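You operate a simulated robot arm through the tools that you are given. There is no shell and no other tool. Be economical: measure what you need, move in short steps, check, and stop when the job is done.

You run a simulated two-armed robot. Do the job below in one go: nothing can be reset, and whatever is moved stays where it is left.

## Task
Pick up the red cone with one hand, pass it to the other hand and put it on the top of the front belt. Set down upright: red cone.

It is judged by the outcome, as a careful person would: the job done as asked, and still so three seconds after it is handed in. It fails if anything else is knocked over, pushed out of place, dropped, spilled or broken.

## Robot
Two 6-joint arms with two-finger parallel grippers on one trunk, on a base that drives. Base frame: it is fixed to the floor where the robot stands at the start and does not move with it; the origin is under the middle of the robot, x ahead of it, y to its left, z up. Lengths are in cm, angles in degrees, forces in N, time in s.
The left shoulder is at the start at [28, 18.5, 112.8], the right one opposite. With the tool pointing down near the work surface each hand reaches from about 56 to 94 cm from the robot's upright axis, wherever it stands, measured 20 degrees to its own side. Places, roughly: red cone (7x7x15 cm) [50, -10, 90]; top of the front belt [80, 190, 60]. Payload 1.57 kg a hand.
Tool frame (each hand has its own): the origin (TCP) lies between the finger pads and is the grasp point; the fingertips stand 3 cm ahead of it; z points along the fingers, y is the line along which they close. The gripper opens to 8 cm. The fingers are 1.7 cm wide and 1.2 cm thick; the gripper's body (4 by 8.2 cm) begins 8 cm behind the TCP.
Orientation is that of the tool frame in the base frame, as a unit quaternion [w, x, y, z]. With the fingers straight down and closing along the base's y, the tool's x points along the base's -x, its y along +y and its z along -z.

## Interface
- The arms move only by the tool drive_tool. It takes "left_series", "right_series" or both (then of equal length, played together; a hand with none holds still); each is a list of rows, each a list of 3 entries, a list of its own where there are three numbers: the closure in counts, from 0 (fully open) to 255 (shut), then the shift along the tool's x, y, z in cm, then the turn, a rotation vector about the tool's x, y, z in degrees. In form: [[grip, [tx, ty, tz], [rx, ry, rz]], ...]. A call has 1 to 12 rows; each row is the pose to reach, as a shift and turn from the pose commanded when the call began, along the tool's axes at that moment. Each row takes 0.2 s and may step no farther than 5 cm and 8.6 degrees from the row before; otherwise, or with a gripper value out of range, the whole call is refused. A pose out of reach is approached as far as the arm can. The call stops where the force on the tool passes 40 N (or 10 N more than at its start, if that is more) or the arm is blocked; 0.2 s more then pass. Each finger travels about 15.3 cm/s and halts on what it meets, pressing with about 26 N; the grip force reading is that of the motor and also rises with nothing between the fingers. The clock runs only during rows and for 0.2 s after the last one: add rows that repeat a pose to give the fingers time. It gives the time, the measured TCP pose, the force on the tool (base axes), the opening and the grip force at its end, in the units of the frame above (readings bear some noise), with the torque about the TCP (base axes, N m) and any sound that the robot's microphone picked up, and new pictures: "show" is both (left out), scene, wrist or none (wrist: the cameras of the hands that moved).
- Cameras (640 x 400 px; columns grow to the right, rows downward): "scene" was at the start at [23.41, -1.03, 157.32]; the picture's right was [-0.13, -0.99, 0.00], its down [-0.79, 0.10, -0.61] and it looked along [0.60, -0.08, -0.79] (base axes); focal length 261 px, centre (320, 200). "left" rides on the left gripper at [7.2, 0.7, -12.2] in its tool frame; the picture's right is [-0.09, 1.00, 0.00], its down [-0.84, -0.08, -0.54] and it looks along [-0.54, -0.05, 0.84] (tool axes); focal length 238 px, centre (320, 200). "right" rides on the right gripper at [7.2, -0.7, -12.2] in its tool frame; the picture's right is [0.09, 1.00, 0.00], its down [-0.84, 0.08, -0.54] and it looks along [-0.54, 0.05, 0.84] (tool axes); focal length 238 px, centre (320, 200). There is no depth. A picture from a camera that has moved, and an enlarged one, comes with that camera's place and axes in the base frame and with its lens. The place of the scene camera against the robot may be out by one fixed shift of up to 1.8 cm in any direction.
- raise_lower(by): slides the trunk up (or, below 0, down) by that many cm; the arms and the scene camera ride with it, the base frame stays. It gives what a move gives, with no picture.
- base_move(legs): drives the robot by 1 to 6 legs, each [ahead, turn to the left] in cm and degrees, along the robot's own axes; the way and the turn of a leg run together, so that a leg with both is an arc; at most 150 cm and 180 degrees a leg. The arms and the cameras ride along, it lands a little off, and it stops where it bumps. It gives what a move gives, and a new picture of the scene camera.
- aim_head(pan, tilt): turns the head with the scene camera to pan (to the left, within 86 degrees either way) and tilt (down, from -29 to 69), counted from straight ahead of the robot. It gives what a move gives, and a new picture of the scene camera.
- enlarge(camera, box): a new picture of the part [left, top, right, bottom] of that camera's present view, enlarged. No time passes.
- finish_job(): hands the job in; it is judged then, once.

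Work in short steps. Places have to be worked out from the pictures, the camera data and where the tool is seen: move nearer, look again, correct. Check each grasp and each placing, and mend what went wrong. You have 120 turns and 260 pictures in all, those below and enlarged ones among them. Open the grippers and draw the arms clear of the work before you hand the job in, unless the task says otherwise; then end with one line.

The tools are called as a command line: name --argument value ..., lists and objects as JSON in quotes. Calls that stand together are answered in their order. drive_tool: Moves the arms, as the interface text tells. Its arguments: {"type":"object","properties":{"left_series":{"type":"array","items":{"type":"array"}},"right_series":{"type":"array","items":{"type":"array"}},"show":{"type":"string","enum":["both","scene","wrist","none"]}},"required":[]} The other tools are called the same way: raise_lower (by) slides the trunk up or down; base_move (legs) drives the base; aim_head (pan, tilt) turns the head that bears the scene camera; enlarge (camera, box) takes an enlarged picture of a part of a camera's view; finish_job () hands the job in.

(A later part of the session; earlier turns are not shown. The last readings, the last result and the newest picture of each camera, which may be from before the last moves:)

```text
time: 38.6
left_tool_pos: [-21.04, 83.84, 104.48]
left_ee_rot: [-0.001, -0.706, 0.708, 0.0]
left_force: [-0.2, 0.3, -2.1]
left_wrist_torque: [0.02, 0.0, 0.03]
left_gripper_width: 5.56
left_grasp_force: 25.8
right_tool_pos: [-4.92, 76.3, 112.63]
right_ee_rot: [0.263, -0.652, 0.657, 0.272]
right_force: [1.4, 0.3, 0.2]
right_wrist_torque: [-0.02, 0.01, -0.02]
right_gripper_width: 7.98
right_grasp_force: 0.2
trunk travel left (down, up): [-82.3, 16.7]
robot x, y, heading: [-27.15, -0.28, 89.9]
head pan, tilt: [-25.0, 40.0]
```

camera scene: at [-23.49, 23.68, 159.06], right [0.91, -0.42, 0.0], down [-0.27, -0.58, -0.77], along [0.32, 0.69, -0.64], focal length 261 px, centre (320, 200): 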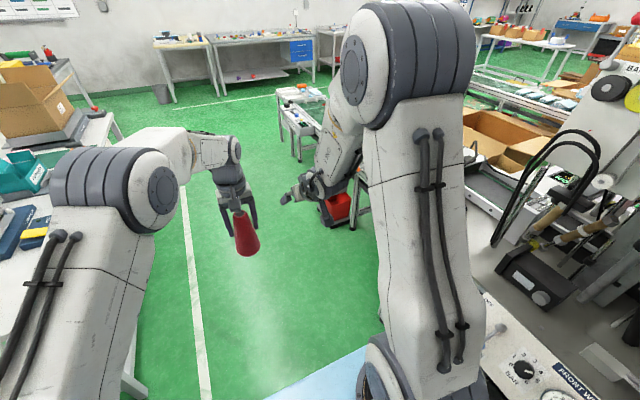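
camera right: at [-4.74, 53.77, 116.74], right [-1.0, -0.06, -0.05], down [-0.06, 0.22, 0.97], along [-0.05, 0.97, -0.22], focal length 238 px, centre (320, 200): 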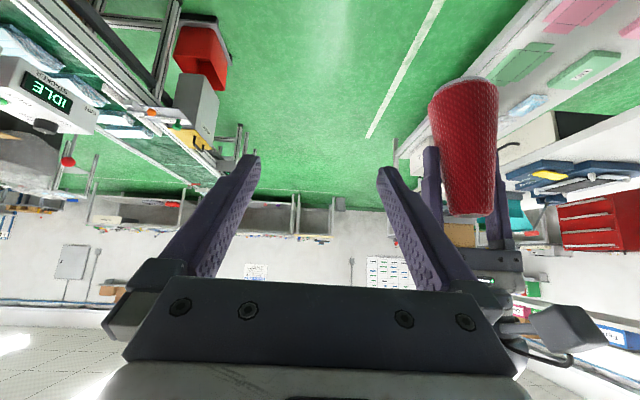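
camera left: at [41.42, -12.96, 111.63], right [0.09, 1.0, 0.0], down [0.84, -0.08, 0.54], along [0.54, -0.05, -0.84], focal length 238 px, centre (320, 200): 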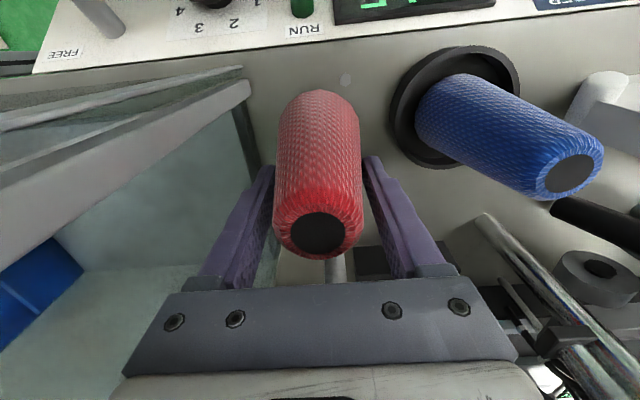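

The left hand is there. I bring the right hand to the new pre-grasp point 9.5 cm back along its fingers.

drive_tool --right_series '[[0, [1, 4, 1.2], [0, 0, 0]], [0, [2, 8, 2.5], [0, 0, 0]], [0, [3.5, 12, 4.2], [0, 0, 0]], [0, [5, 16, 6.1], [0, 0, 0]], [0, [5, 16.3, 6.1], [0, 0, 0]]]'

```text
time: 39.9
left_tool_pos: [-20.91, 83.83, 104.6]
left_ee_rot: [0.0, -0.706, 0.708, 0.0]
left_force: [-0.2, -0.3, -2.4]
left_wrist_torque: [0.02, 0.0, 0.01]
left_gripper_width: 5.52
left_grasp_force: 25.5
right_tool_pos: [-4.63, 75.24, 108.5]
right_ee_rot: [0.26, -0.653, 0.656, 0.273]
right_force: [-0.3, 0.3, 0.0]
right_wrist_torque: [-0.02, -0.02, 0.03]
right_gripper_width: 7.99
right_grasp_force: 0.1
right hand out of reach, approached as far as the arm can: row 1, 2, 3, 4, 5
trunk travel left (down, up): [-82.3, 16.7]
robot x, y, heading: [-27.43, -0.06, 89.8]
head pan, tilt: [-25.0, 40.0]
camera scene: at [-23.49, 23.67, 159.06], right [0.91, -0.42, 0.0], down [-0.27, -0.58, -0.77], along [0.32, 0.69, -0.64], focal length 261 px, centre (320, 200)
camera right: at [-3.77, 61.45, 112.18], right [-1.0, -0.07, -0.04], down [-0.06, 0.22, 0.97], along [-0.06, 0.97, -0.22], focal length 238 px, centre (320, 200)
```

scene: 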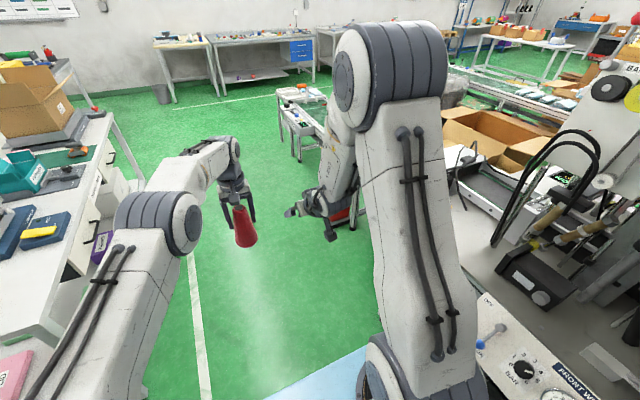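
right: 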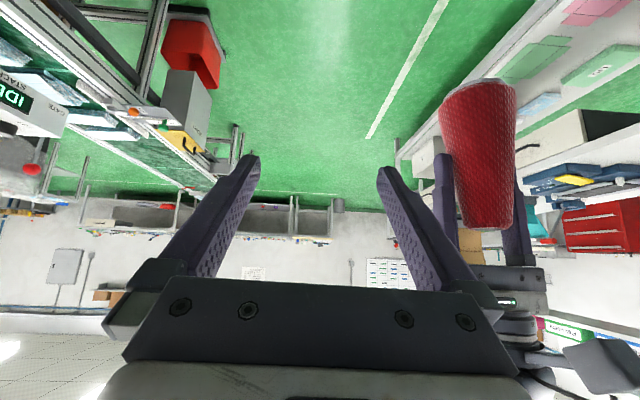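

Moving left at a fixed heading hits a wrist limit. I test yawing the right hand 25° to the left, in place, which suits the arm's natural pan.

drive_tool --right_series '[[0, [0, 0, 0], [-5.9, 0, -5.9]], [0, [0, 0, 0], [-11.8, 0, -11.8]], [0, [0, 0, 0], [-17.7, 0, -17.7]], [0, [0, 0, 0], [-17.7, 0, -17.7]]]' --show "scene"

```text
time: 40.9
left_tool_pos: [-20.97, 83.82, 104.5]
left_ee_rot: [0.0, -0.706, 0.708, -0.001]
left_force: [0.1, -0.1, -2.0]
left_wrist_torque: [0.01, 0.02, 0.01]
left_gripper_width: 5.53
left_grasp_force: 26.6
right_tool_pos: [-4.54, 74.86, 108.66]
right_ee_rot: [-0.2, 0.777, -0.5, -0.326]
right_force: [0.3, -0.2, -0.2]
right_wrist_torque: [-0.05, -0.03, 0.0]
right_gripper_width: 7.98
right_grasp_force: 0.0
trunk travel left (down, up): [-82.3, 16.7]
robot x, y, heading: [-27.16, 0.31, 90.0]
head pan, tilt: [-25.0, 40.0]
camera scene: at [-23.48, 23.67, 159.06], right [0.91, -0.42, 0.0], down [-0.27, -0.58, -0.77], along [0.32, 0.69, -0.64], focal length 261 px, centre (320, 200)
```

scene: 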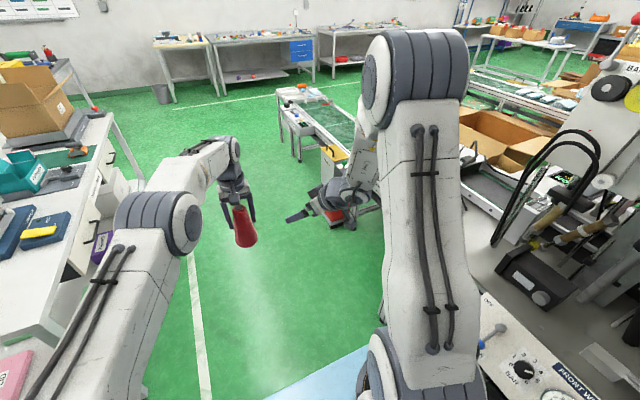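

Yaw works. I bring the cone to about 4 cm nearer and 6 cm to the right, turning the left hand by the same 25° so the two grips stay aligned.

drive_tool --left_series '[[255, [1.3, -2, 0], [0, 0, -8.3]], [255, [2.6, -4, 0], [0, 0, -16.6]], [255, [3.8, -5.9, 0], [0, 0, -25]], [255, [3.8, -5.9, 0], [0, 0, -25]]]' --show "none"

drive_tool --right_series '[[0, [0, 2, 0], [0, 0, 0]], [0, [0, 4, 0], [0, 0, 0]], [0, [0, 6, 0], [0, 0, 0]], [0, [0, 6, 0], [0, 0, 0]]]'

```text
time: 41.9
left_tool_pos: [-15.4, 79.9, 104.39]
left_ee_rot: [0.0, 0.843, -0.538, 0.001]
left_force: [0.4, 0.3, -1.9]
left_wrist_torque: [0.03, -0.01, 0.02]
left_gripper_width: 5.54
left_grasp_force: 26.4
right_tool_pos: [-4.57, 74.87, 108.7]
right_ee_rot: [-0.198, 0.777, -0.501, -0.325]
right_force: [-0.2, 0.4, 0.3]
right_wrist_torque: [-0.01, 0.01, -0.02]
right_gripper_width: 8.02
right_grasp_force: 0.1
trunk travel left (down, up): [-82.3, 16.7]
robot x, y, heading: [-27.11, -0.15, 90.1]
head pan, tilt: [-25.0, 40.0]
```

```text
time: 42.9
left_tool_pos: [-15.46, 79.97, 104.35]
left_ee_rot: [0.0, 0.843, -0.538, 0.0]
left_force: [0.5, 0.9, -2.8]
left_wrist_torque: [0.07, -0.01, -0.01]
left_gripper_width: 5.52
left_grasp_force: 25.8
right_tool_pos: [-10.24, 72.14, 108.76]
right_ee_rot: [-0.199, 0.778, -0.5, -0.325]
right_force: [0.5, -0.7, -0.7]
right_wrist_torque: [-0.01, 0.01, 0.03]
right_gripper_width: 7.99
right_grasp_force: 0.1
trunk travel left (down, up): [-82.3, 16.7]
robot x, y, heading: [-26.99, -0.06, 90.0]
head pan, tilt: [-25.0, 40.0]
camera scene: at [-23.5, 23.66, 159.06], right [0.91, -0.42, 0.0], down [-0.27, -0.58, -0.77], along [0.32, 0.69, -0.64], focal length 261 px, centre (320, 200)
camera right: at [-3.76, 59.96, 112.23], right [-0.88, -0.48, -0.05], down [-0.15, 0.17, 0.98], along [-0.46, 0.86, -0.21], focal length 238 px, centre (320, 200)
```

scene: 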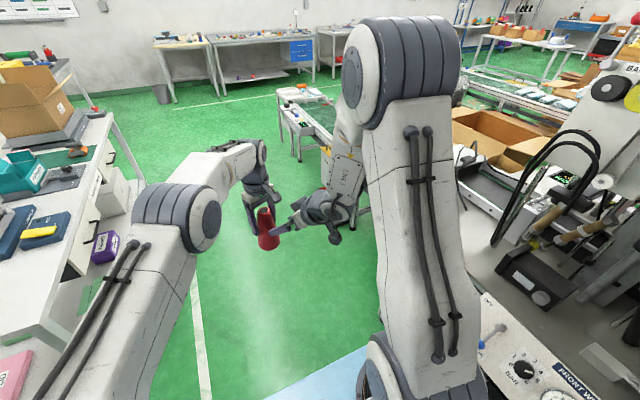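
right: 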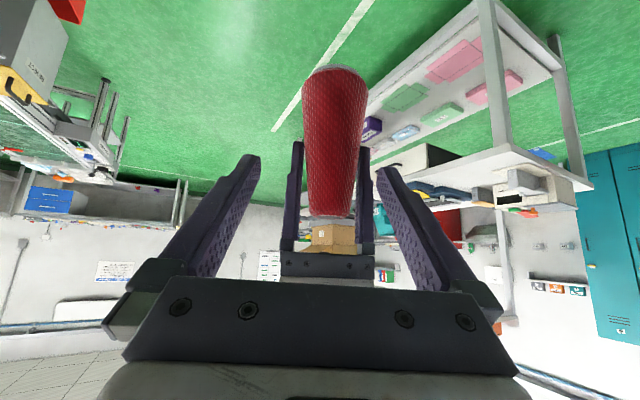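

The cone is centred within about 1.4 cm. I correct sideways and advance 8 of the 14.5 cm, then check.

drive_tool --right_series '[[0, [0.7, 0.7, 2], [0, 0, 0]], [0, [1.34, 1.4, 4], [0, 0, 0]], [0, [1.34, 1.4, 8], [0, 0, 0]], [0, [1.34, 1.4, 8], [0, 0, 0]]]'

enlarge --camera "scene" --box '[200, 130, 360, 260]'

```text
time: 43.9
left_tool_pos: [-15.34, 79.95, 104.36]
left_ee_rot: [0.001, 0.843, -0.538, 0.0]
left_force: [0.4, 0.2, -3.8]
left_wrist_torque: [0.0, -0.01, 0.01]
left_gripper_width: 5.52
left_grasp_force: 25.5
right_tool_pos: [-13.59, 75.9, 102.26]
right_ee_rot: [-0.199, 0.778, -0.5, -0.326]
right_force: [-0.4, 1.0, 0.2]
right_wrist_torque: [0.01, -0.02, 0.0]
right_gripper_width: 7.98
right_grasp_force: 0.0
trunk travel left (down, up): [-82.3, 16.7]
robot x, y, heading: [-27.34, -0.13, 90.1]
head pan, tilt: [-25.0, 40.0]
camera scene: at [-23.5, 23.7, 159.06], right [0.91, -0.42, 0.0], down [-0.27, -0.58, -0.77], along [0.32, 0.69, -0.64], focal length 261 px, centre (320, 200)
camera right: at [-7.17, 63.66, 105.69], right [-0.88, -0.48, -0.05], down [-0.15, 0.17, 0.98], along [-0.46, 0.86, -0.21], focal length 238 px, centre (320, 200)
```

scene: 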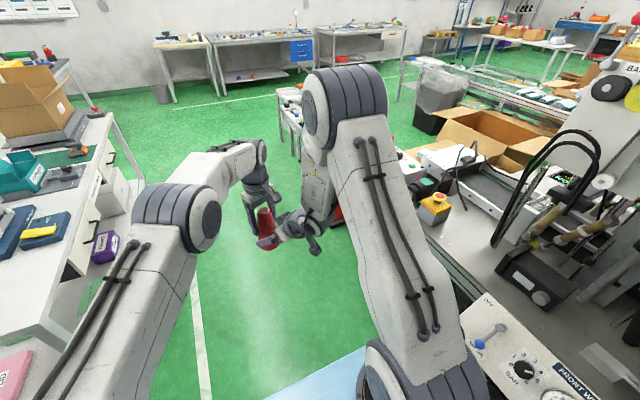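
right: 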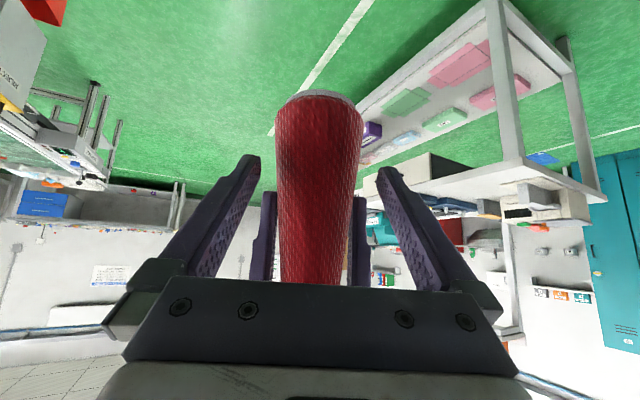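

```text
3.08 times, centred on (280, 195) of scene
camera zoom: at [-23.5, 23.7, 159.06], right [0.91, -0.42, 0.0], down [-0.27, -0.58, -0.77], along [0.32, 0.69, -0.64], focal length 804 px, centre (443, 215)
```

zoom: 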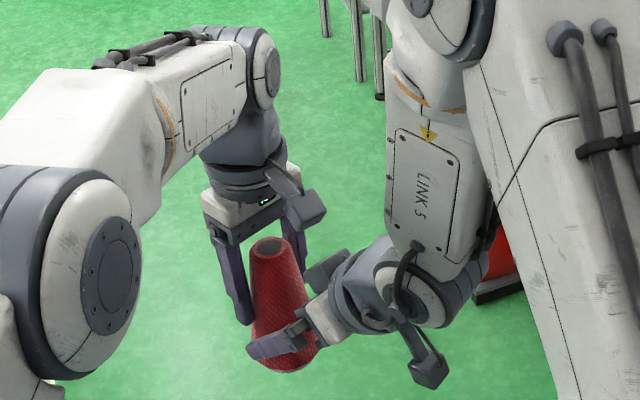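

The cone is centred and the wrists are clear of each other. I advance the remaining 6.5 cm.

drive_tool --right_series '[[0, [0.1, 0, 2.2], [0, 0, 0]], [0, [0.2, 0, 4.4], [0, 0, 0]], [0, [0.2, 0, 6.4], [0, 0, 0]], [0, [0.2, 0, 6.4], [0, 0, 0]]]' --show "wrist"

enlarge --camera "scene" --box '[200, 130, 360, 260]'

```text
time: 44.9
left_tool_pos: [-15.55, 79.99, 104.22]
left_ee_rot: [0.0, 0.843, -0.538, -0.001]
left_force: [-4.5, 17.7, -20.5]
left_wrist_torque: [0.13, 0.18, 0.14]
left_gripper_width: 5.54
left_grasp_force: 25.5
right_tool_pos: [-15.48, 79.86, 97.64]
right_ee_rot: [-0.2, 0.777, -0.5, -0.325]
right_force: [3.5, -17.2, 18.2]
right_wrist_torque: [1.1, 0.06, -0.13]
right_gripper_width: 8.01
right_grasp_force: 0.0
trunk travel left (down, up): [-82.3, 16.7]
robot x, y, heading: [-26.96, 0.29, 89.8]
head pan, tilt: [-25.0, 40.0]
camera right: at [-9.05, 67.64, 101.07], right [-0.88, -0.48, -0.05], down [-0.14, 0.16, 0.98], along [-0.46, 0.86, -0.21], focal length 238 px, centre (320, 200)
```

right: 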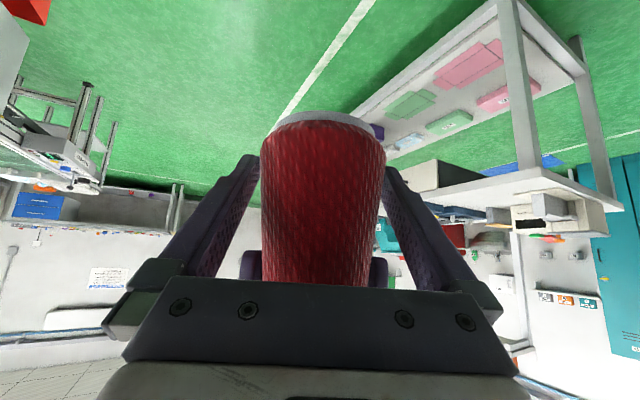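

```text
3.08 times, centred on (280, 195) of scene
camera zoom: at [-23.5, 23.68, 159.06], right [0.91, -0.42, 0.0], down [-0.27, -0.58, -0.77], along [0.32, 0.69, -0.64], focal length 804 px, centre (443, 215)
```

zoom: 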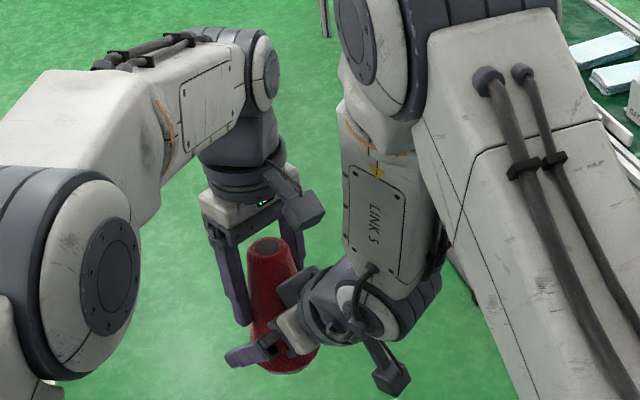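

A ~25 N contact shows: the right palm touches the cone. I back off 1.5 cm along the fingers and check the force is gone.

drive_tool --right_series '[[0, [0, 0, -0.8], [0, 0, 0]], [0, [0, 0, -1.5], [0, 0, 0]], [0, [0, 0, -1.5], [0, 0, 0]]]' --show "wrist"

enlarge --camera "left" --box '[120, 0, 520, 300]'

```text
time: 45.6
left_tool_pos: [-15.49, 79.97, 104.4]
left_ee_rot: [0.001, 0.843, -0.539, 0.0]
left_force: [0.9, -0.7, -2.8]
left_wrist_torque: [0.02, 0.04, 0.02]
left_gripper_width: 5.5
left_grasp_force: 26.4
right_tool_pos: [-14.93, 78.58, 98.47]
right_ee_rot: [-0.199, 0.778, -0.501, -0.325]
right_force: [-1.0, -1.1, -0.1]
right_wrist_torque: [0.03, 0.01, -0.01]
right_gripper_width: 8.0
right_grasp_force: 0.0
trunk travel left (down, up): [-82.3, 16.7]
robot x, y, heading: [-26.96, 0.04, 90.1]
head pan, tilt: [-25.0, 40.0]
camera right: at [-8.61, 66.45, 102.08], right [-0.88, -0.48, -0.05], down [-0.15, 0.17, 0.98], along [-0.46, 0.86, -0.21], focal length 238 px, centre (320, 200)
```

right: 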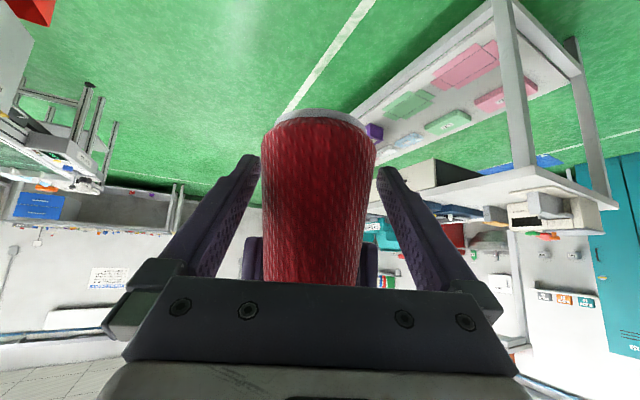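

```text
1.33 times, centred on (320, 150) of left
camera zoom: at [-12.96, 73.02, 116.59], right [-0.94, -0.33, 0.0], down [-0.28, 0.79, 0.54], along [-0.18, 0.51, -0.84], focal length 318 px, centre (320, 267)
```

zoom: 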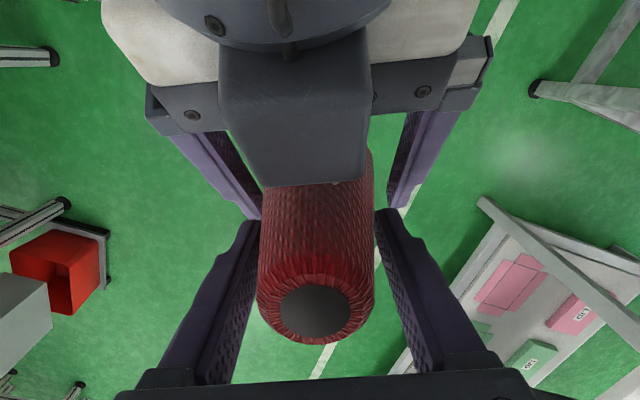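

Contact is gone and the cone lies centred between the right fingers, with pads reaching past its axis. I close the right gripper.

drive_tool --right_series '[[255, [0, 0, 0], [0, 0, 0]], [255, [0, 0, 0], [0, 0, 0]], [255, [0, 0, 0], [0, 0, 0]], [255, [0, 0, 0], [0, 0, 0]]]' --show "wrist"

```text
time: 46.6
left_tool_pos: [-15.58, 79.97, 104.31]
left_ee_rot: [0.002, 0.842, -0.539, 0.0]
left_force: [-12.1, -11.9, 8.3]
left_wrist_torque: [-0.57, 0.44, -0.13]
left_gripper_width: 5.51
left_grasp_force: 26.5
right_tool_pos: [-15.1, 78.68, 98.5]
right_ee_rot: [-0.199, 0.777, -0.501, -0.325]
right_force: [12.5, 11.3, -8.0]
right_wrist_torque: [-0.22, 0.2, -0.04]
right_gripper_width: 6.63
right_grasp_force: 25.9
trunk travel left (down, up): [-82.3, 16.7]
robot x, y, heading: [-26.78, -0.25, 89.9]
head pan, tilt: [-25.0, 40.0]
camera right: at [-8.57, 66.46, 102.06], right [-0.88, -0.48, -0.05], down [-0.14, 0.17, 0.98], along [-0.46, 0.86, -0.22], focal length 238 px, centre (320, 200)
```

right: 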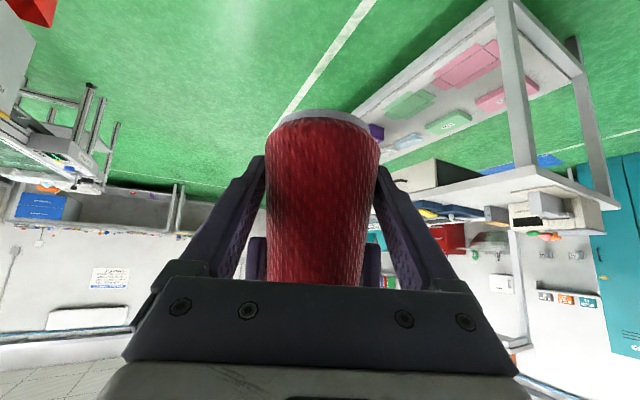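

Grip made at 6.6 cm, with ~16 N sideways strain between the hands. I relieve it by a small sideways shift of the right hand before releasing.

drive_tool --right_series '[[255, [0, -0.2, 0], [0, 0, 0]], [255, [0, -0.2, 0], [0, 0, 0]]]' --show "none"

```text
time: 47.2
left_tool_pos: [-15.41, 79.96, 104.39]
left_ee_rot: [0.0, 0.842, -0.539, 0.0]
left_force: [-4.9, -7.8, 9.1]
left_wrist_torque: [-0.56, 0.35, 0.1]
left_gripper_width: 5.5
left_grasp_force: 26.3
right_tool_pos: [-14.79, 78.74, 98.62]
right_ee_rot: [-0.199, 0.777, -0.499, -0.326]
right_force: [5.4, 7.8, -9.1]
right_wrist_torque: [0.0, -0.08, -0.21]
right_gripper_width: 6.62
right_grasp_force: 25.8
trunk travel left (down, up): [-82.3, 16.7]
robot x, y, heading: [-27.14, 0.2, 89.8]
head pan, tilt: [-25.0, 40.0]
```

Strain is lower. I open the left gripper and lift the left hand straight up off the cone.

drive_tool --left_series '[[100, [0, 0, 0], [0, 0, 0]], [0, [0, 0, 0], [0, 0, 0]], [0, [0, 0, 0], [0, 0, 0]]]' --show "wrist"

```text
time: 48.0
left_tool_pos: [-15.43, 79.98, 104.29]
left_ee_rot: [0.0, 0.842, -0.539, 0.0]
left_force: [0.3, 0.2, -0.4]
left_wrist_torque: [0.01, 0.03, -0.01]
left_gripper_width: 7.99
left_grasp_force: 0.1
right_tool_pos: [-14.82, 78.76, 98.67]
right_ee_rot: [-0.199, 0.778, -0.5, -0.325]
right_force: [1.0, 0.6, 0.4]
right_wrist_torque: [0.02, 0.0, 0.02]
right_gripper_width: 6.61
right_grasp_force: 26.6
trunk travel left (down, up): [-82.3, 16.7]
robot x, y, heading: [-26.78, 0.08, 90.1]
head pan, tilt: [-25.0, 40.0]
camera left: at [-12.97, 73.04, 116.55], right [-0.94, -0.33, 0.0], down [-0.28, 0.79, 0.54], along [-0.18, 0.51, -0.84], focal length 238 px, centre (320, 200)
```

left: 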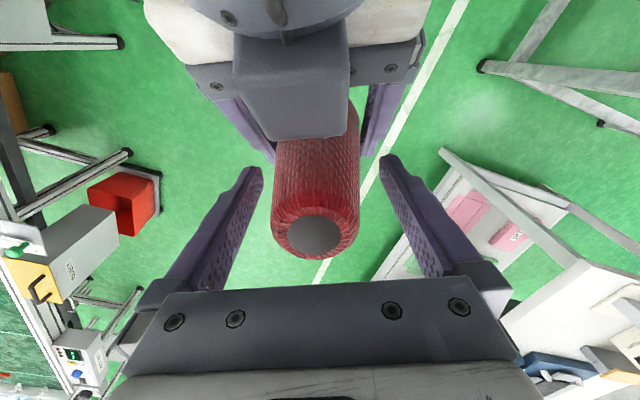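

The right hand now holds the cone. I lift the left hand away in steps and look.

drive_tool --left_series '[[0, [0, 0, -3], [0, 0, 0]], [0, [0, 0, -6], [0, 0, 0]], [0, [0, 0, -10], [0, 0, 0]], [0, [0, 0, -10], [0, 0, 0]]]'

```text
time: 49.0
left_tool_pos: [-15.49, 80.18, 114.47]
left_ee_rot: [0.0, 0.843, -0.538, 0.001]
left_force: [-0.7, 0.3, 0.1]
left_wrist_torque: [-0.01, 0.03, -0.01]
left_gripper_width: 8.02
left_grasp_force: 0.0
right_tool_pos: [-14.92, 78.79, 98.56]
right_ee_rot: [-0.199, 0.777, -0.5, -0.325]
right_force: [-0.1, -0.1, 0.4]
right_wrist_torque: [0.0, 0.02, 0.01]
right_gripper_width: 6.6
right_grasp_force: 26.1
trunk travel left (down, up): [-82.3, 16.7]
robot x, y, heading: [-26.93, -0.19, 90.2]
head pan, tilt: [-25.0, 40.0]
camera scene: at [-23.5, 23.65, 159.06], right [0.91, -0.42, 0.0], down [-0.27, -0.58, -0.77], along [0.32, 0.69, -0.64], focal length 261 px, centre (320, 200)
camera left: at [-12.98, 73.25, 126.72], right [-0.94, -0.33, 0.0], down [-0.28, 0.79, 0.54], along [-0.18, 0.51, -0.84], focal length 238 px, centre (320, 200)
```

scene: 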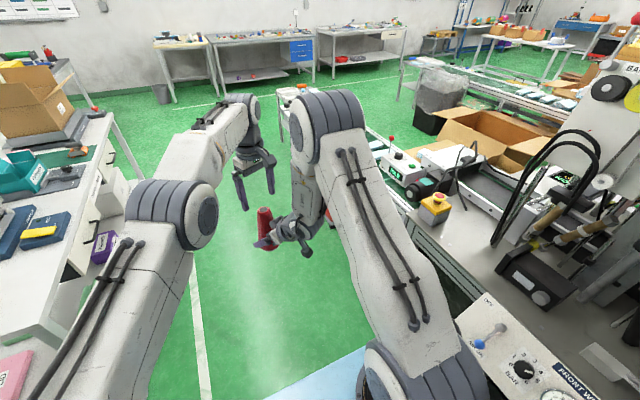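
left: 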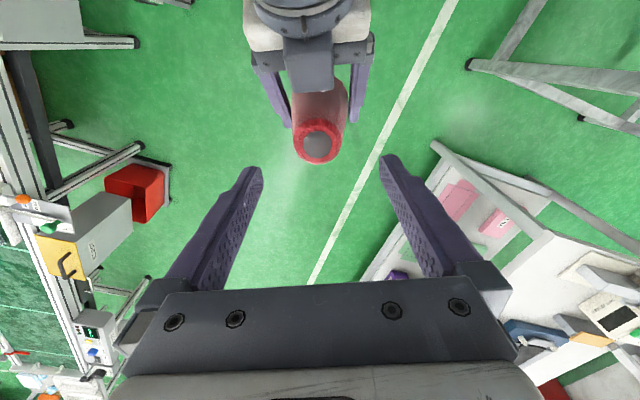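

The handover succeeded. I retract the left hand up, back and to its own side.

drive_tool --left_series '[[0, [0, 0, -4], [0, 0, 0]], [0, [1.5, 4.5, -5], [0, 0, 0]], [0, [3, 9, -5], [0, 0, 0]], [0, [4.5, 13.5, -5], [0, 0, 0]], [0, [6, 18, -5], [0, 0, 0]], [0, [7.5, 22.5, -5], [0, 0, 0]], [0, [8.5, 26, -5], [0, 0, 0]], [0, [8.5, 26, -5], [0, 0, 0]]]' --show "none"

aim_head --pan -35 --tilt 30

```text
time: 50.9
left_tool_pos: [-35.81, 61.35, 119.68]
left_ee_rot: [0.0, 0.842, -0.539, 0.0]
left_force: [-0.1, 0.4, 0.3]
left_wrist_torque: [0.03, -0.03, -0.01]
left_gripper_width: 7.98
left_grasp_force: 0.1
left hand out of reach, approached as far as the arm can: row 1
right_tool_pos: [-14.87, 78.77, 98.68]
right_ee_rot: [-0.199, 0.778, -0.5, -0.325]
right_force: [0.1, 0.2, -2.3]
right_wrist_torque: [-0.03, -0.02, -0.01]
right_gripper_width: 6.59
right_grasp_force: 26.3
trunk travel left (down, up): [-82.3, 16.7]
robot x, y, heading: [-27.09, 0.12, 89.9]
head pan, tilt: [-25.0, 40.0]
```

```text
time: 51.6
left_tool_pos: [-35.65, 61.52, 119.53]
left_ee_rot: [0.0, 0.843, -0.538, 0.0]
left_force: [0.2, 0.4, -0.1]
left_wrist_torque: [0.01, -0.01, 0.03]
left_gripper_width: 7.99
left_grasp_force: 0.1
right_tool_pos: [-14.82, 78.6, 98.65]
right_ee_rot: [-0.199, 0.777, -0.501, -0.325]
right_force: [1.1, -0.8, -2.4]
right_wrist_torque: [-0.01, 0.01, -0.03]
right_gripper_width: 6.62
right_grasp_force: 25.8
trunk travel left (down, up): [-82.3, 16.7]
robot x, y, heading: [-27.14, -0.09, 90.1]
head pan, tilt: [-35.0, 30.0]
camera scene: at [-21.91, 23.37, 160.59], right [0.82, -0.57, 0.0], down [-0.29, -0.41, -0.87], along [0.5, 0.71, -0.5], focal length 261 px, centre (320, 200)
```

scene: 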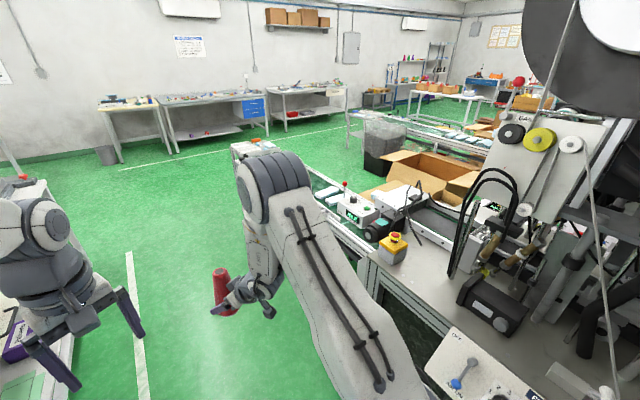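

Both hands are in order. I drive along the aisle about 200 cm toward the belt.

base_move --legs '[[100, 0], [100, 0]]'

aim_head --pan -80 --tilt 30

```text
time: 61.3
left_tool_pos: [-42.4, 255.9, 119.79]
left_ee_rot: [0.0, 0.854, -0.52, 0.0]
left_force: [-0.3, -0.3, 0.1]
left_wrist_torque: [0.02, 0.04, 0.02]
left_gripper_width: 8.02
left_grasp_force: 0.1
right_tool_pos: [-22.25, 274.19, 98.66]
right_ee_rot: [-0.191, 0.789, -0.481, -0.331]
right_force: [-0.6, 0.5, -2.1]
right_wrist_torque: [-0.02, -0.01, 0.0]
right_gripper_width: 6.6
right_grasp_force: 26.0
trunk travel left (down, up): [-82.3, 16.7]
robot x, y, heading: [-31.12, 194.52, 92.9]
head pan, tilt: [-35.0, 30.0]
camera scene: at [-26.79, 218.47, 160.6], right [0.84, -0.54, 0.0], down [-0.27, -0.42, -0.87], along [0.46, 0.73, -0.5], focal length 261 px, centre (320, 200)
```

scene: 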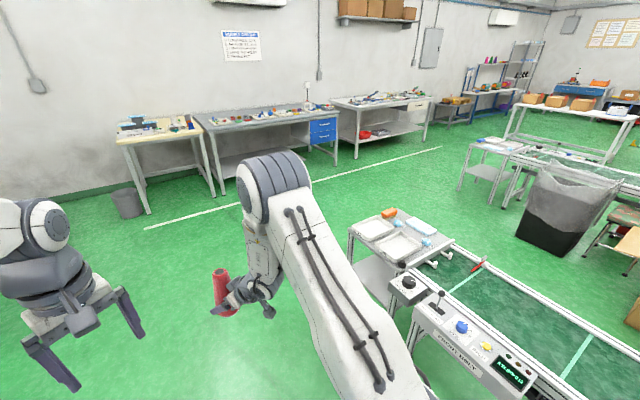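

```text
time: 62.4
left_tool_pos: [-42.32, 255.9, 119.57]
left_ee_rot: [0.0, 0.855, -0.519, -0.001]
left_force: [-0.5, 0.3, 0.0]
left_wrist_torque: [0.01, 0.02, 0.01]
left_gripper_width: 7.98
left_grasp_force: 0.0
right_tool_pos: [-22.25, 274.11, 98.54]
right_ee_rot: [-0.191, 0.789, -0.482, -0.33]
right_force: [-0.8, 0.2, -1.8]
right_wrist_torque: [-0.02, 0.01, 0.01]
right_gripper_width: 6.6
right_grasp_force: 25.4
trunk travel left (down, up): [-82.3, 16.7]
robot x, y, heading: [-31.0, 194.53, 92.5]
head pan, tilt: [-80.0, 30.0]
camera scene: at [-22.82, 212.83, 160.6], right [0.22, -0.98, 0.0], down [-0.49, -0.11, -0.87], along [0.84, 0.19, -0.5], focal length 261 px, centre (320, 200)
```

scene: 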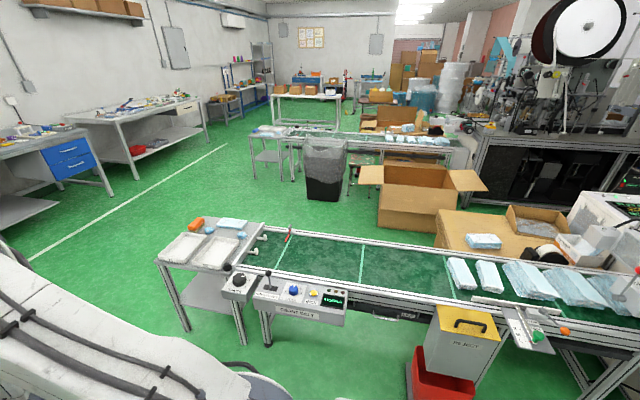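

The cone's target (80,190) falls on a clear stretch of green belt between the packages and the control box. I back up a little and swing right in an arc to face the belt.

base_move --legs '[[-14, 0], [17, -46], [17, -46.5]]'

aim_head --pan -10 --tilt 45

```text
time: 68.0
left_tool_pos: [52.08, 210.02, 119.66]
left_ee_rot: [0.0, -0.208, 0.978, 0.0]
left_force: [-0.6, 0.1, 0.7]
left_wrist_torque: [0.01, -0.02, 0.02]
left_gripper_width: 8.0
left_grasp_force: 0.1
right_tool_pos: [69.23, 188.97, 98.63]
right_ee_rot: [0.372, -0.19, 0.904, 0.087]
right_force: [-0.1, -0.9, -2.2]
right_wrist_torque: [-0.02, 0.0, -0.03]
right_gripper_width: 6.61
right_grasp_force: 26.0
trunk travel left (down, up): [-82.3, 16.7]
robot x, y, heading: [-9.47, 202.57, -0.8]
head pan, tilt: [-80.0, 30.0]
camera scene: at [8.12, 193.29, 160.6], right [-0.99, -0.16, 0.0], down [-0.08, 0.49, -0.87], along [0.14, -0.85, -0.5], focal length 261 px, centre (320, 200)
```

scene: 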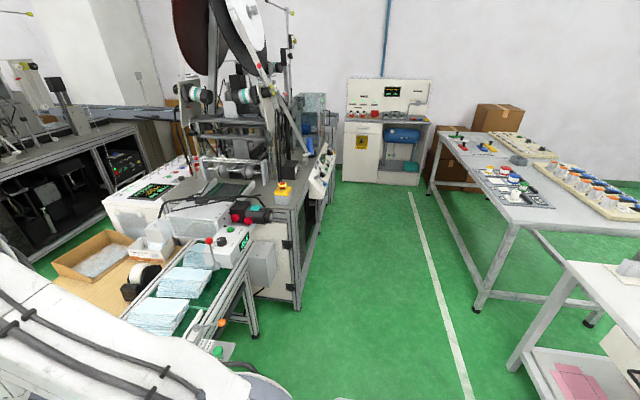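

```text
time: 69.4
left_tool_pos: [52.16, 210.15, 119.71]
left_ee_rot: [0.0, -0.208, 0.978, 0.001]
left_force: [-0.7, 0.0, 0.1]
left_wrist_torque: [0.02, -0.01, 0.02]
left_gripper_width: 8.0
left_grasp_force: 0.1
right_tool_pos: [69.23, 189.11, 98.65]
right_ee_rot: [0.371, -0.19, 0.905, 0.087]
right_force: [-0.8, -0.3, -1.8]
right_wrist_torque: [0.02, 0.01, 0.0]
right_gripper_width: 6.62
right_grasp_force: 25.9
trunk travel left (down, up): [-82.3, 16.7]
robot x, y, heading: [-9.27, 202.41, -0.7]
head pan, tilt: [-10.0, 45.0]
camera scene: at [14.66, 200.68, 158.34], right [-0.19, -0.98, 0.0], down [-0.69, 0.13, -0.71], along [0.69, -0.13, -0.71], focal length 261 px, centre (320, 200)
```

scene: 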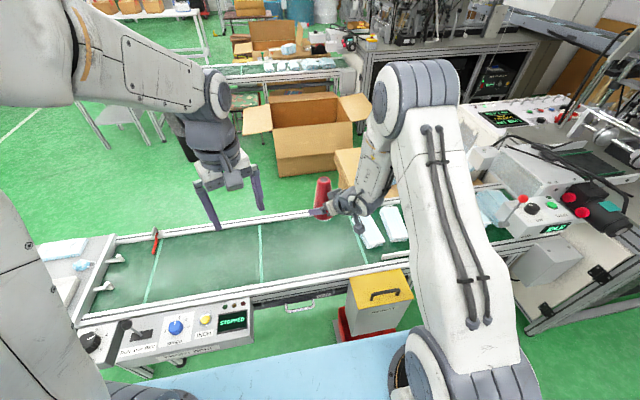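

The belt panel reads STOPPED, and the stretch around (82,190) is clear. I drive 7 cm closer, then lower the trunk partly.

base_move --legs '[[7, 0]]'

raise_lower --by -20

enlarge --camera "scene" --box '[120, 100, 520, 350]'

enlarge --camera "right" --box '[0, 0, 640, 400]'

```text
time: 70.4
left_tool_pos: [59.23, 210.07, 119.63]
left_ee_rot: [0.001, -0.208, 0.978, 0.0]
left_force: [-0.5, 0.2, 0.3]
left_wrist_torque: [0.01, -0.03, -0.01]
left_gripper_width: 7.99
left_grasp_force: 0.1
right_tool_pos: [76.28, 188.98, 98.58]
right_ee_rot: [0.371, -0.19, 0.905, 0.087]
right_force: [-1.0, -0.3, -2.6]
right_wrist_torque: [0.01, 0.0, 0.02]
right_gripper_width: 6.63
right_grasp_force: 25.9
trunk travel left (down, up): [-82.3, 16.7]
robot x, y, heading: [-2.25, 202.55, -1.0]
head pan, tilt: [-10.0, 45.0]
camera scene: at [21.66, 200.61, 158.34], right [-0.19, -0.98, 0.0], down [-0.69, 0.13, -0.71], along [0.69, -0.13, -0.71], focal length 261 px, centre (320, 200)
```

scene: 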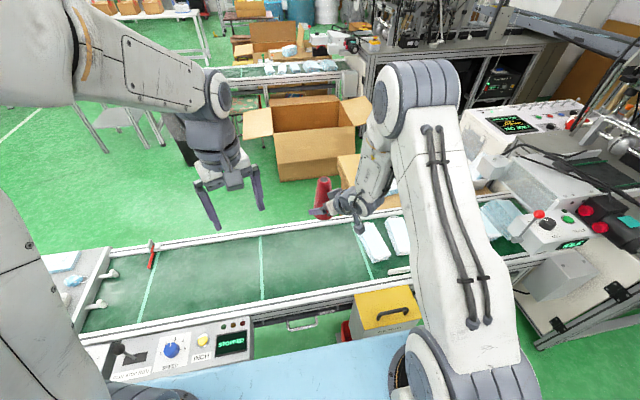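

```text
time: 72.6
left_tool_pos: [59.27, 209.98, 99.63]
left_ee_rot: [0.0, -0.208, 0.978, 0.0]
left_force: [0.6, 0.1, 0.0]
left_wrist_torque: [-0.01, 0.0, 0.0]
left_gripper_width: 8.0
left_grasp_force: 0.1
right_tool_pos: [76.27, 189.05, 78.6]
right_ee_rot: [0.371, -0.19, 0.905, 0.087]
right_force: [-0.2, -0.4, -2.4]
right_wrist_torque: [-0.02, 0.01, -0.02]
right_gripper_width: 6.62
right_grasp_force: 26.5
trunk travel left (down, up): [-62.3, 36.7]
robot x, y, heading: [-2.04, 202.03, -1.0]
head pan, tilt: [-10.0, 45.0]
```

```text
1.60 times, centred on (320, 225) of scene
camera zoom: at [21.72, 200.61, 138.34], right [-0.19, -0.98, 0.0], down [-0.69, 0.13, -0.71], along [0.69, -0.13, -0.71], focal length 418 px, centre (320, 160)
```

zoom: 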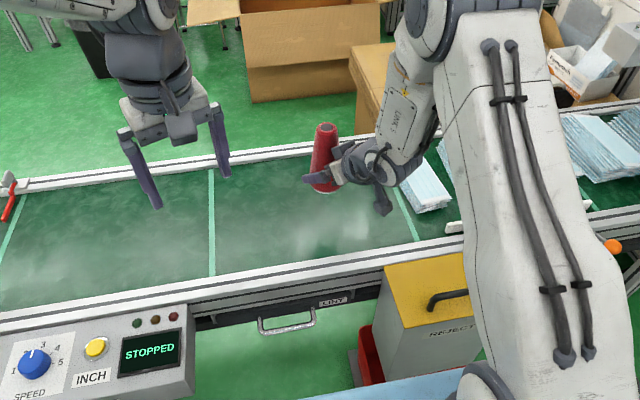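

```text
1.00 times, centred on (320, 200) of right (not enlarged: the box is as wide or as high as the picture)
camera zoom: at [64.14, 182.63, 82.14], right [-0.47, 0.88, -0.05], down [0.17, 0.14, 0.98], along [0.87, 0.45, -0.21], focal length 238 px, centre (320, 200)
```

zoom: 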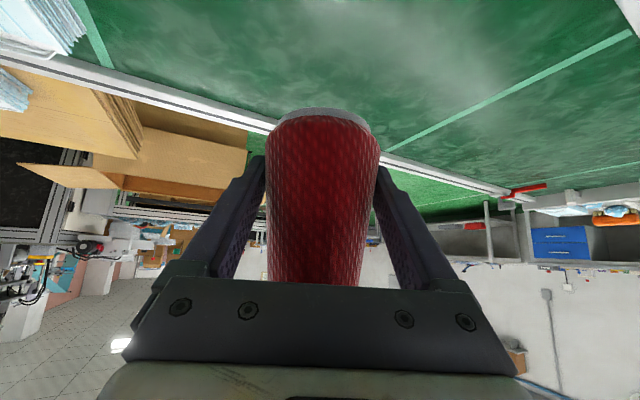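

Cone base is now near z≈73, and the cone sits at about (77.3,189.4). I shift it forward 4.7 cm to the belt's middle, then lower the trunk 9 cm.

drive_tool --right_series '[[255, [-1.6, -0.7, 1.6], [0, 0, 0]], [255, [-3.2, -1.4, 3.2], [0, 0, 0]], [255, [-3.2, -1.4, 3.2], [0, 0, 0]]]' --show "none"

raise_lower --by -9

enlarge --camera "scene" --box '[220, 120, 460, 270]'

enlarge --camera "right" --box '[0, 0, 640, 400]'

enlarge --camera "left" --box '[0, 0, 640, 400]'

```text
time: 73.4
left_tool_pos: [59.16, 210.03, 99.66]
left_ee_rot: [0.0, -0.209, 0.978, -0.001]
left_force: [0.7, -0.6, 0.3]
left_wrist_torque: [-0.01, 0.01, 0.02]
left_gripper_width: 8.0
left_grasp_force: 0.0
right_tool_pos: [80.98, 189.51, 78.4]
right_ee_rot: [0.371, -0.191, 0.905, 0.087]
right_force: [-0.3, -0.4, -2.2]
right_wrist_torque: [0.01, 0.03, -0.02]
right_gripper_width: 6.62
right_grasp_force: 25.9
trunk travel left (down, up): [-62.3, 36.7]
robot x, y, heading: [-2.5, 202.72, -0.6]
head pan, tilt: [-10.0, 45.0]
```

```text
time: 74.6
left_tool_pos: [59.2, 209.98, 90.62]
left_ee_rot: [0.0, -0.208, 0.978, 0.001]
left_force: [-0.8, 0.4, -0.1]
left_wrist_torque: [-0.01, -0.01, -0.02]
left_gripper_width: 7.98
left_grasp_force: 0.1
right_tool_pos: [81.04, 189.61, 69.48]
right_ee_rot: [0.371, -0.19, 0.905, 0.087]
right_force: [-0.2, 0.0, -2.2]
right_wrist_torque: [0.01, 0.04, 0.01]
right_gripper_width: 6.6
right_grasp_force: 26.1
trunk travel left (down, up): [-53.3, 45.7]
robot x, y, heading: [-2.26, 201.97, -0.5]
head pan, tilt: [-10.0, 45.0]
```

```text
2.67 times, centred on (340, 195) of scene
camera zoom: at [21.72, 200.61, 129.34], right [-0.19, -0.98, 0.0], down [-0.69, 0.13, -0.71], along [0.69, -0.13, -0.71], focal length 697 px, centre (267, 213)
```

zoom: 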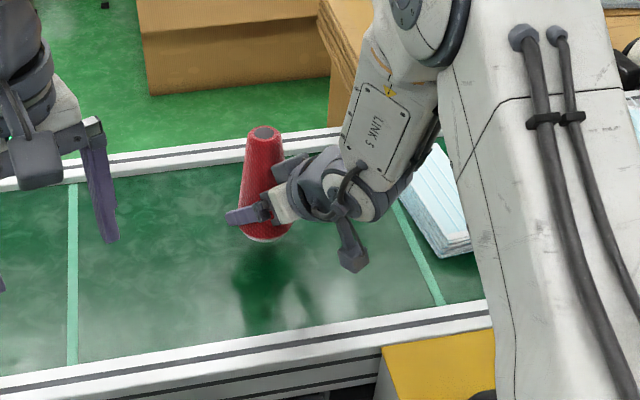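

```text
1.00 times, centred on (320, 200) of right (not enlarged: the box is as wide or as high as the picture)
camera zoom: at [68.81, 183.22, 73.05], right [-0.47, 0.88, -0.05], down [0.17, 0.14, 0.98], along [0.87, 0.45, -0.21], focal length 238 px, centre (320, 200)
```

zoom: 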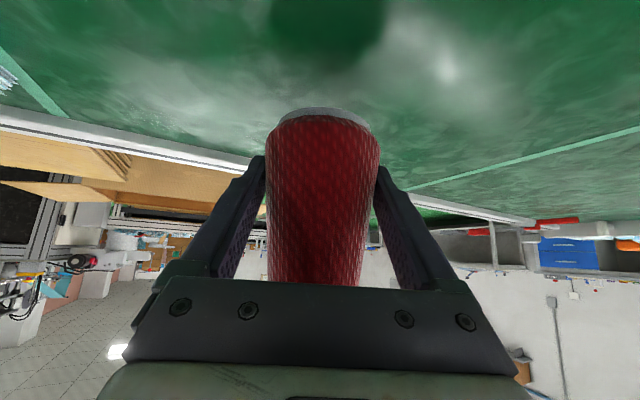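

```text
1.00 times, centred on (320, 200) of left (not enlarged: the box is as wide or as high as the picture)
camera zoom: at [52.4, 207.63, 102.88], right [-0.32, 0.95, 0.0], down [0.8, 0.27, 0.54], along [0.51, 0.17, -0.84], focal length 238 px, centre (320, 200)
```

zoom: 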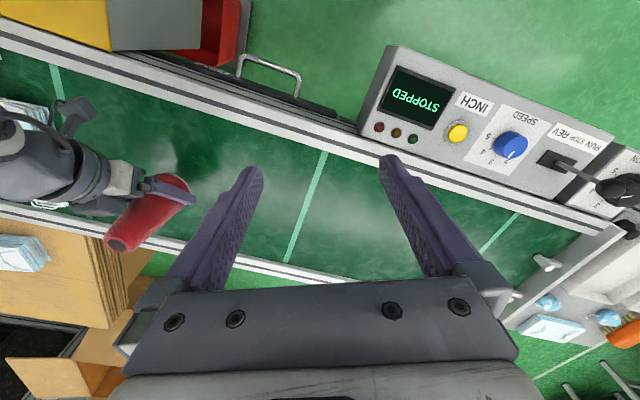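

Base is ~4 cm above the belt by estimate. I lower by the arm: 2.5 cm in one go, then in small steps watching the vertical force.

drive_tool --right_series '[[255, [0.9, 0, 0.9], [0, 0, 0]], [255, [1.77, 0, 1.77], [0, 0, 0]], [255, [1.77, 0, 1.77], [0, 0, 0]]]' --show "wrist"

drive_tool --right_series '[[255, [0.35, 0, 0.35], [0, 0, 0]], [255, [0.35, 0, 0.35], [0, 0, 0]]]' --show "none"

```text
time: 75.4
left_tool_pos: [59.15, 209.98, 90.65]
left_ee_rot: [0.0, -0.208, 0.978, 0.0]
left_force: [0.4, 0.2, 0.8]
left_wrist_torque: [0.01, 0.02, 0.01]
left_gripper_width: 8.01
left_grasp_force: 0.1
right_tool_pos: [80.78, 189.61, 66.83]
right_ee_rot: [0.371, -0.19, 0.905, 0.087]
right_force: [-0.4, -0.2, -2.8]
right_wrist_torque: [0.03, 0.02, 0.04]
right_gripper_width: 6.6
right_grasp_force: 25.8
trunk travel left (down, up): [-53.3, 45.7]
robot x, y, heading: [-2.35, 202.37, -0.9]
head pan, tilt: [-10.0, 45.0]
camera right: at [68.65, 183.28, 70.54], right [-0.47, 0.88, -0.05], down [0.17, 0.14, 0.98], along [0.87, 0.45, -0.21], focal length 238 px, centre (320, 200)
```

right: 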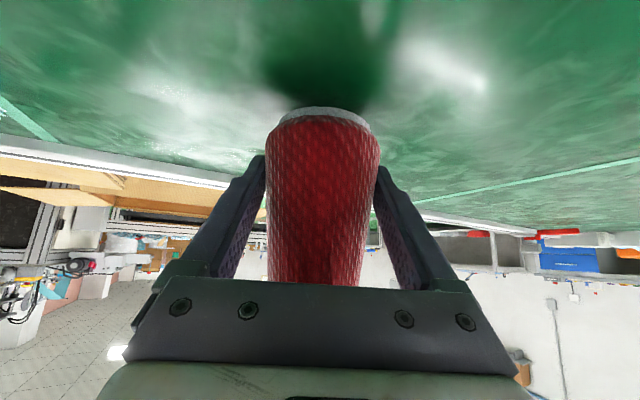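

```text
time: 76.0
left_tool_pos: [59.18, 210.04, 90.56]
left_ee_rot: [0.0, -0.208, 0.978, 0.0]
left_force: [-0.3, -0.8, -0.4]
left_wrist_torque: [-0.01, -0.03, 0.01]
left_gripper_width: 8.0
left_grasp_force: 0.0
right_tool_pos: [80.92, 189.66, 66.37]
right_ee_rot: [0.372, -0.19, 0.905, 0.086]
right_force: [-0.7, -0.8, -2.1]
right_wrist_torque: [0.0, 0.03, -0.02]
right_gripper_width: 6.59
right_grasp_force: 25.5
trunk travel left (down, up): [-53.3, 45.7]
robot x, y, heading: [-2.29, 202.35, -0.7]
head pan, tilt: [-10.0, 45.0]
```

Still free (−2 N is the cone's weight). I go on in 0.4–0.5 cm steps.

drive_tool --right_series '[[255, [0.3, 0, 0.3], [0, 0, 0]], [255, [0.3, 0, 0.3], [0, 0, 0]]]' --show "wrist"

```text
time: 76.6
left_tool_pos: [59.14, 209.92, 90.65]
left_ee_rot: [0.0, -0.209, 0.978, 0.0]
left_force: [-0.2, -0.3, 0.2]
left_wrist_torque: [-0.01, -0.03, -0.03]
left_gripper_width: 8.01
left_grasp_force: 0.1
right_tool_pos: [81.04, 189.71, 66.01]
right_ee_rot: [0.371, -0.19, 0.905, 0.087]
right_force: [0.6, 0.0, -2.0]
right_wrist_torque: [0.03, 0.02, 0.01]
right_gripper_width: 6.59
right_grasp_force: 26.2
trunk travel left (down, up): [-53.3, 45.7]
robot x, y, heading: [-2.04, 202.7, -0.5]
head pan, tilt: [-10.0, 45.0]
camera right: at [68.85, 183.39, 69.52], right [-0.47, 0.88, -0.05], down [0.17, 0.14, 0.98], along [0.87, 0.45, -0.21], focal length 238 px, centre (320, 200)
```

right: 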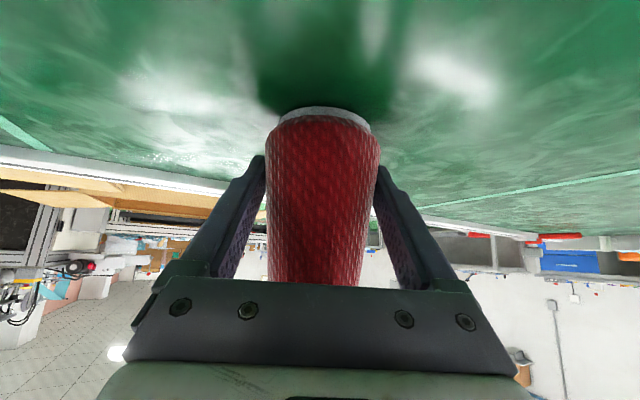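

Not yet touching; continue down in small steps.

drive_tool --right_series '[[255, [0.3, 0, 0.3], [0, 0, 0]], [255, [0.3, 0, 0.3], [0, 0, 0]]]' --show "none"

drive_tool --right_series '[[255, [0.2, 0, 0.2], [0, 0, 0]], [255, [0.2, 0, 0.2], [0, 0, 0]]]' --show "none"

enlarge --camera "scene" --box '[260, 150, 380, 230]'

```text
time: 77.2
left_tool_pos: [59.17, 210.05, 90.71]
left_ee_rot: [0.0, -0.207, 0.978, 0.0]
left_force: [0.3, 0.2, 0.0]
left_wrist_torque: [0.01, 0.03, -0.01]
left_gripper_width: 7.99
left_grasp_force: 0.1
right_tool_pos: [81.13, 189.71, 65.97]
right_ee_rot: [0.376, -0.189, 0.903, 0.086]
right_force: [-9.0, -0.2, 25.0]
right_wrist_torque: [-0.12, -0.41, -0.02]
right_gripper_width: 6.58
right_grasp_force: 26.2
trunk travel left (down, up): [-53.3, 45.7]
robot x, y, heading: [-2.31, 202.24, -0.4]
head pan, tilt: [-10.0, 45.0]
```

```text
time: 77.8
left_tool_pos: [59.12, 210.18, 90.74]
left_ee_rot: [0.001, -0.209, 0.978, 0.0]
left_force: [-0.4, -0.2, 0.2]
left_wrist_torque: [0.02, 0.0, 0.01]
left_gripper_width: 7.97
left_grasp_force: 0.1
right_tool_pos: [81.05, 189.77, 65.79]
right_ee_rot: [0.377, -0.191, 0.902, 0.087]
right_force: [-8.7, 1.8, 38.8]
right_wrist_torque: [-0.16, 0.0, 0.02]
right_gripper_width: 6.61
right_grasp_force: 26.1
trunk travel left (down, up): [-53.3, 45.7]
robot x, y, heading: [-2.5, 202.48, -0.9]
head pan, tilt: [-10.0, 45.0]
```

```text
5.00 times, centred on (320, 190) of scene
camera zoom: at [21.52, 200.65, 129.4], right [-0.19, -0.98, 0.0], down [-0.69, 0.13, -0.71], along [0.7, -0.13, -0.71], focal length 1306 px, centre (320, 250)
```

zoom: 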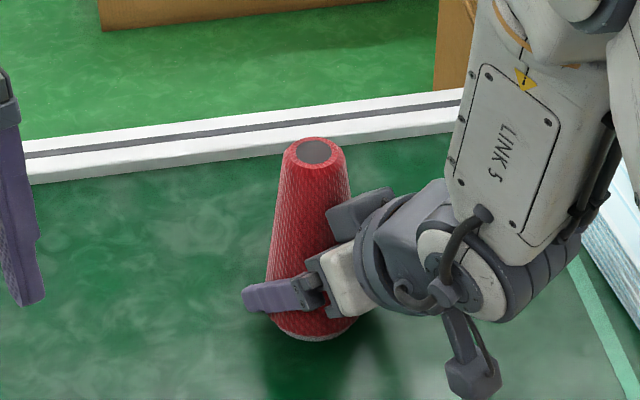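

Contact at about z=65.95; now pressing 39 N. I ease up 0.5 cm to take off the load.

drive_tool --right_series '[[255, [-0.37, 0, -0.37], [0, 0, 0]], [255, [-0.37, 0, -0.37], [0, 0, 0]]]' --show "none"

```text
time: 78.4
left_tool_pos: [59.15, 210.06, 90.64]
left_ee_rot: [0.0, -0.208, 0.978, 0.0]
left_force: [-0.1, 0.2, -0.2]
left_wrist_torque: [0.04, 0.02, -0.02]
left_gripper_width: 8.0
left_grasp_force: 0.0
right_tool_pos: [81.03, 189.65, 65.75]
right_ee_rot: [0.373, -0.189, 0.904, 0.087]
right_force: [6.3, 3.0, 10.0]
right_wrist_torque: [0.1, -0.61, 0.05]
right_gripper_width: 6.58
right_grasp_force: 25.1
trunk travel left (down, up): [-53.3, 45.7]
robot x, y, heading: [-2.17, 202.56, -1.1]
head pan, tilt: [-10.0, 45.0]
```

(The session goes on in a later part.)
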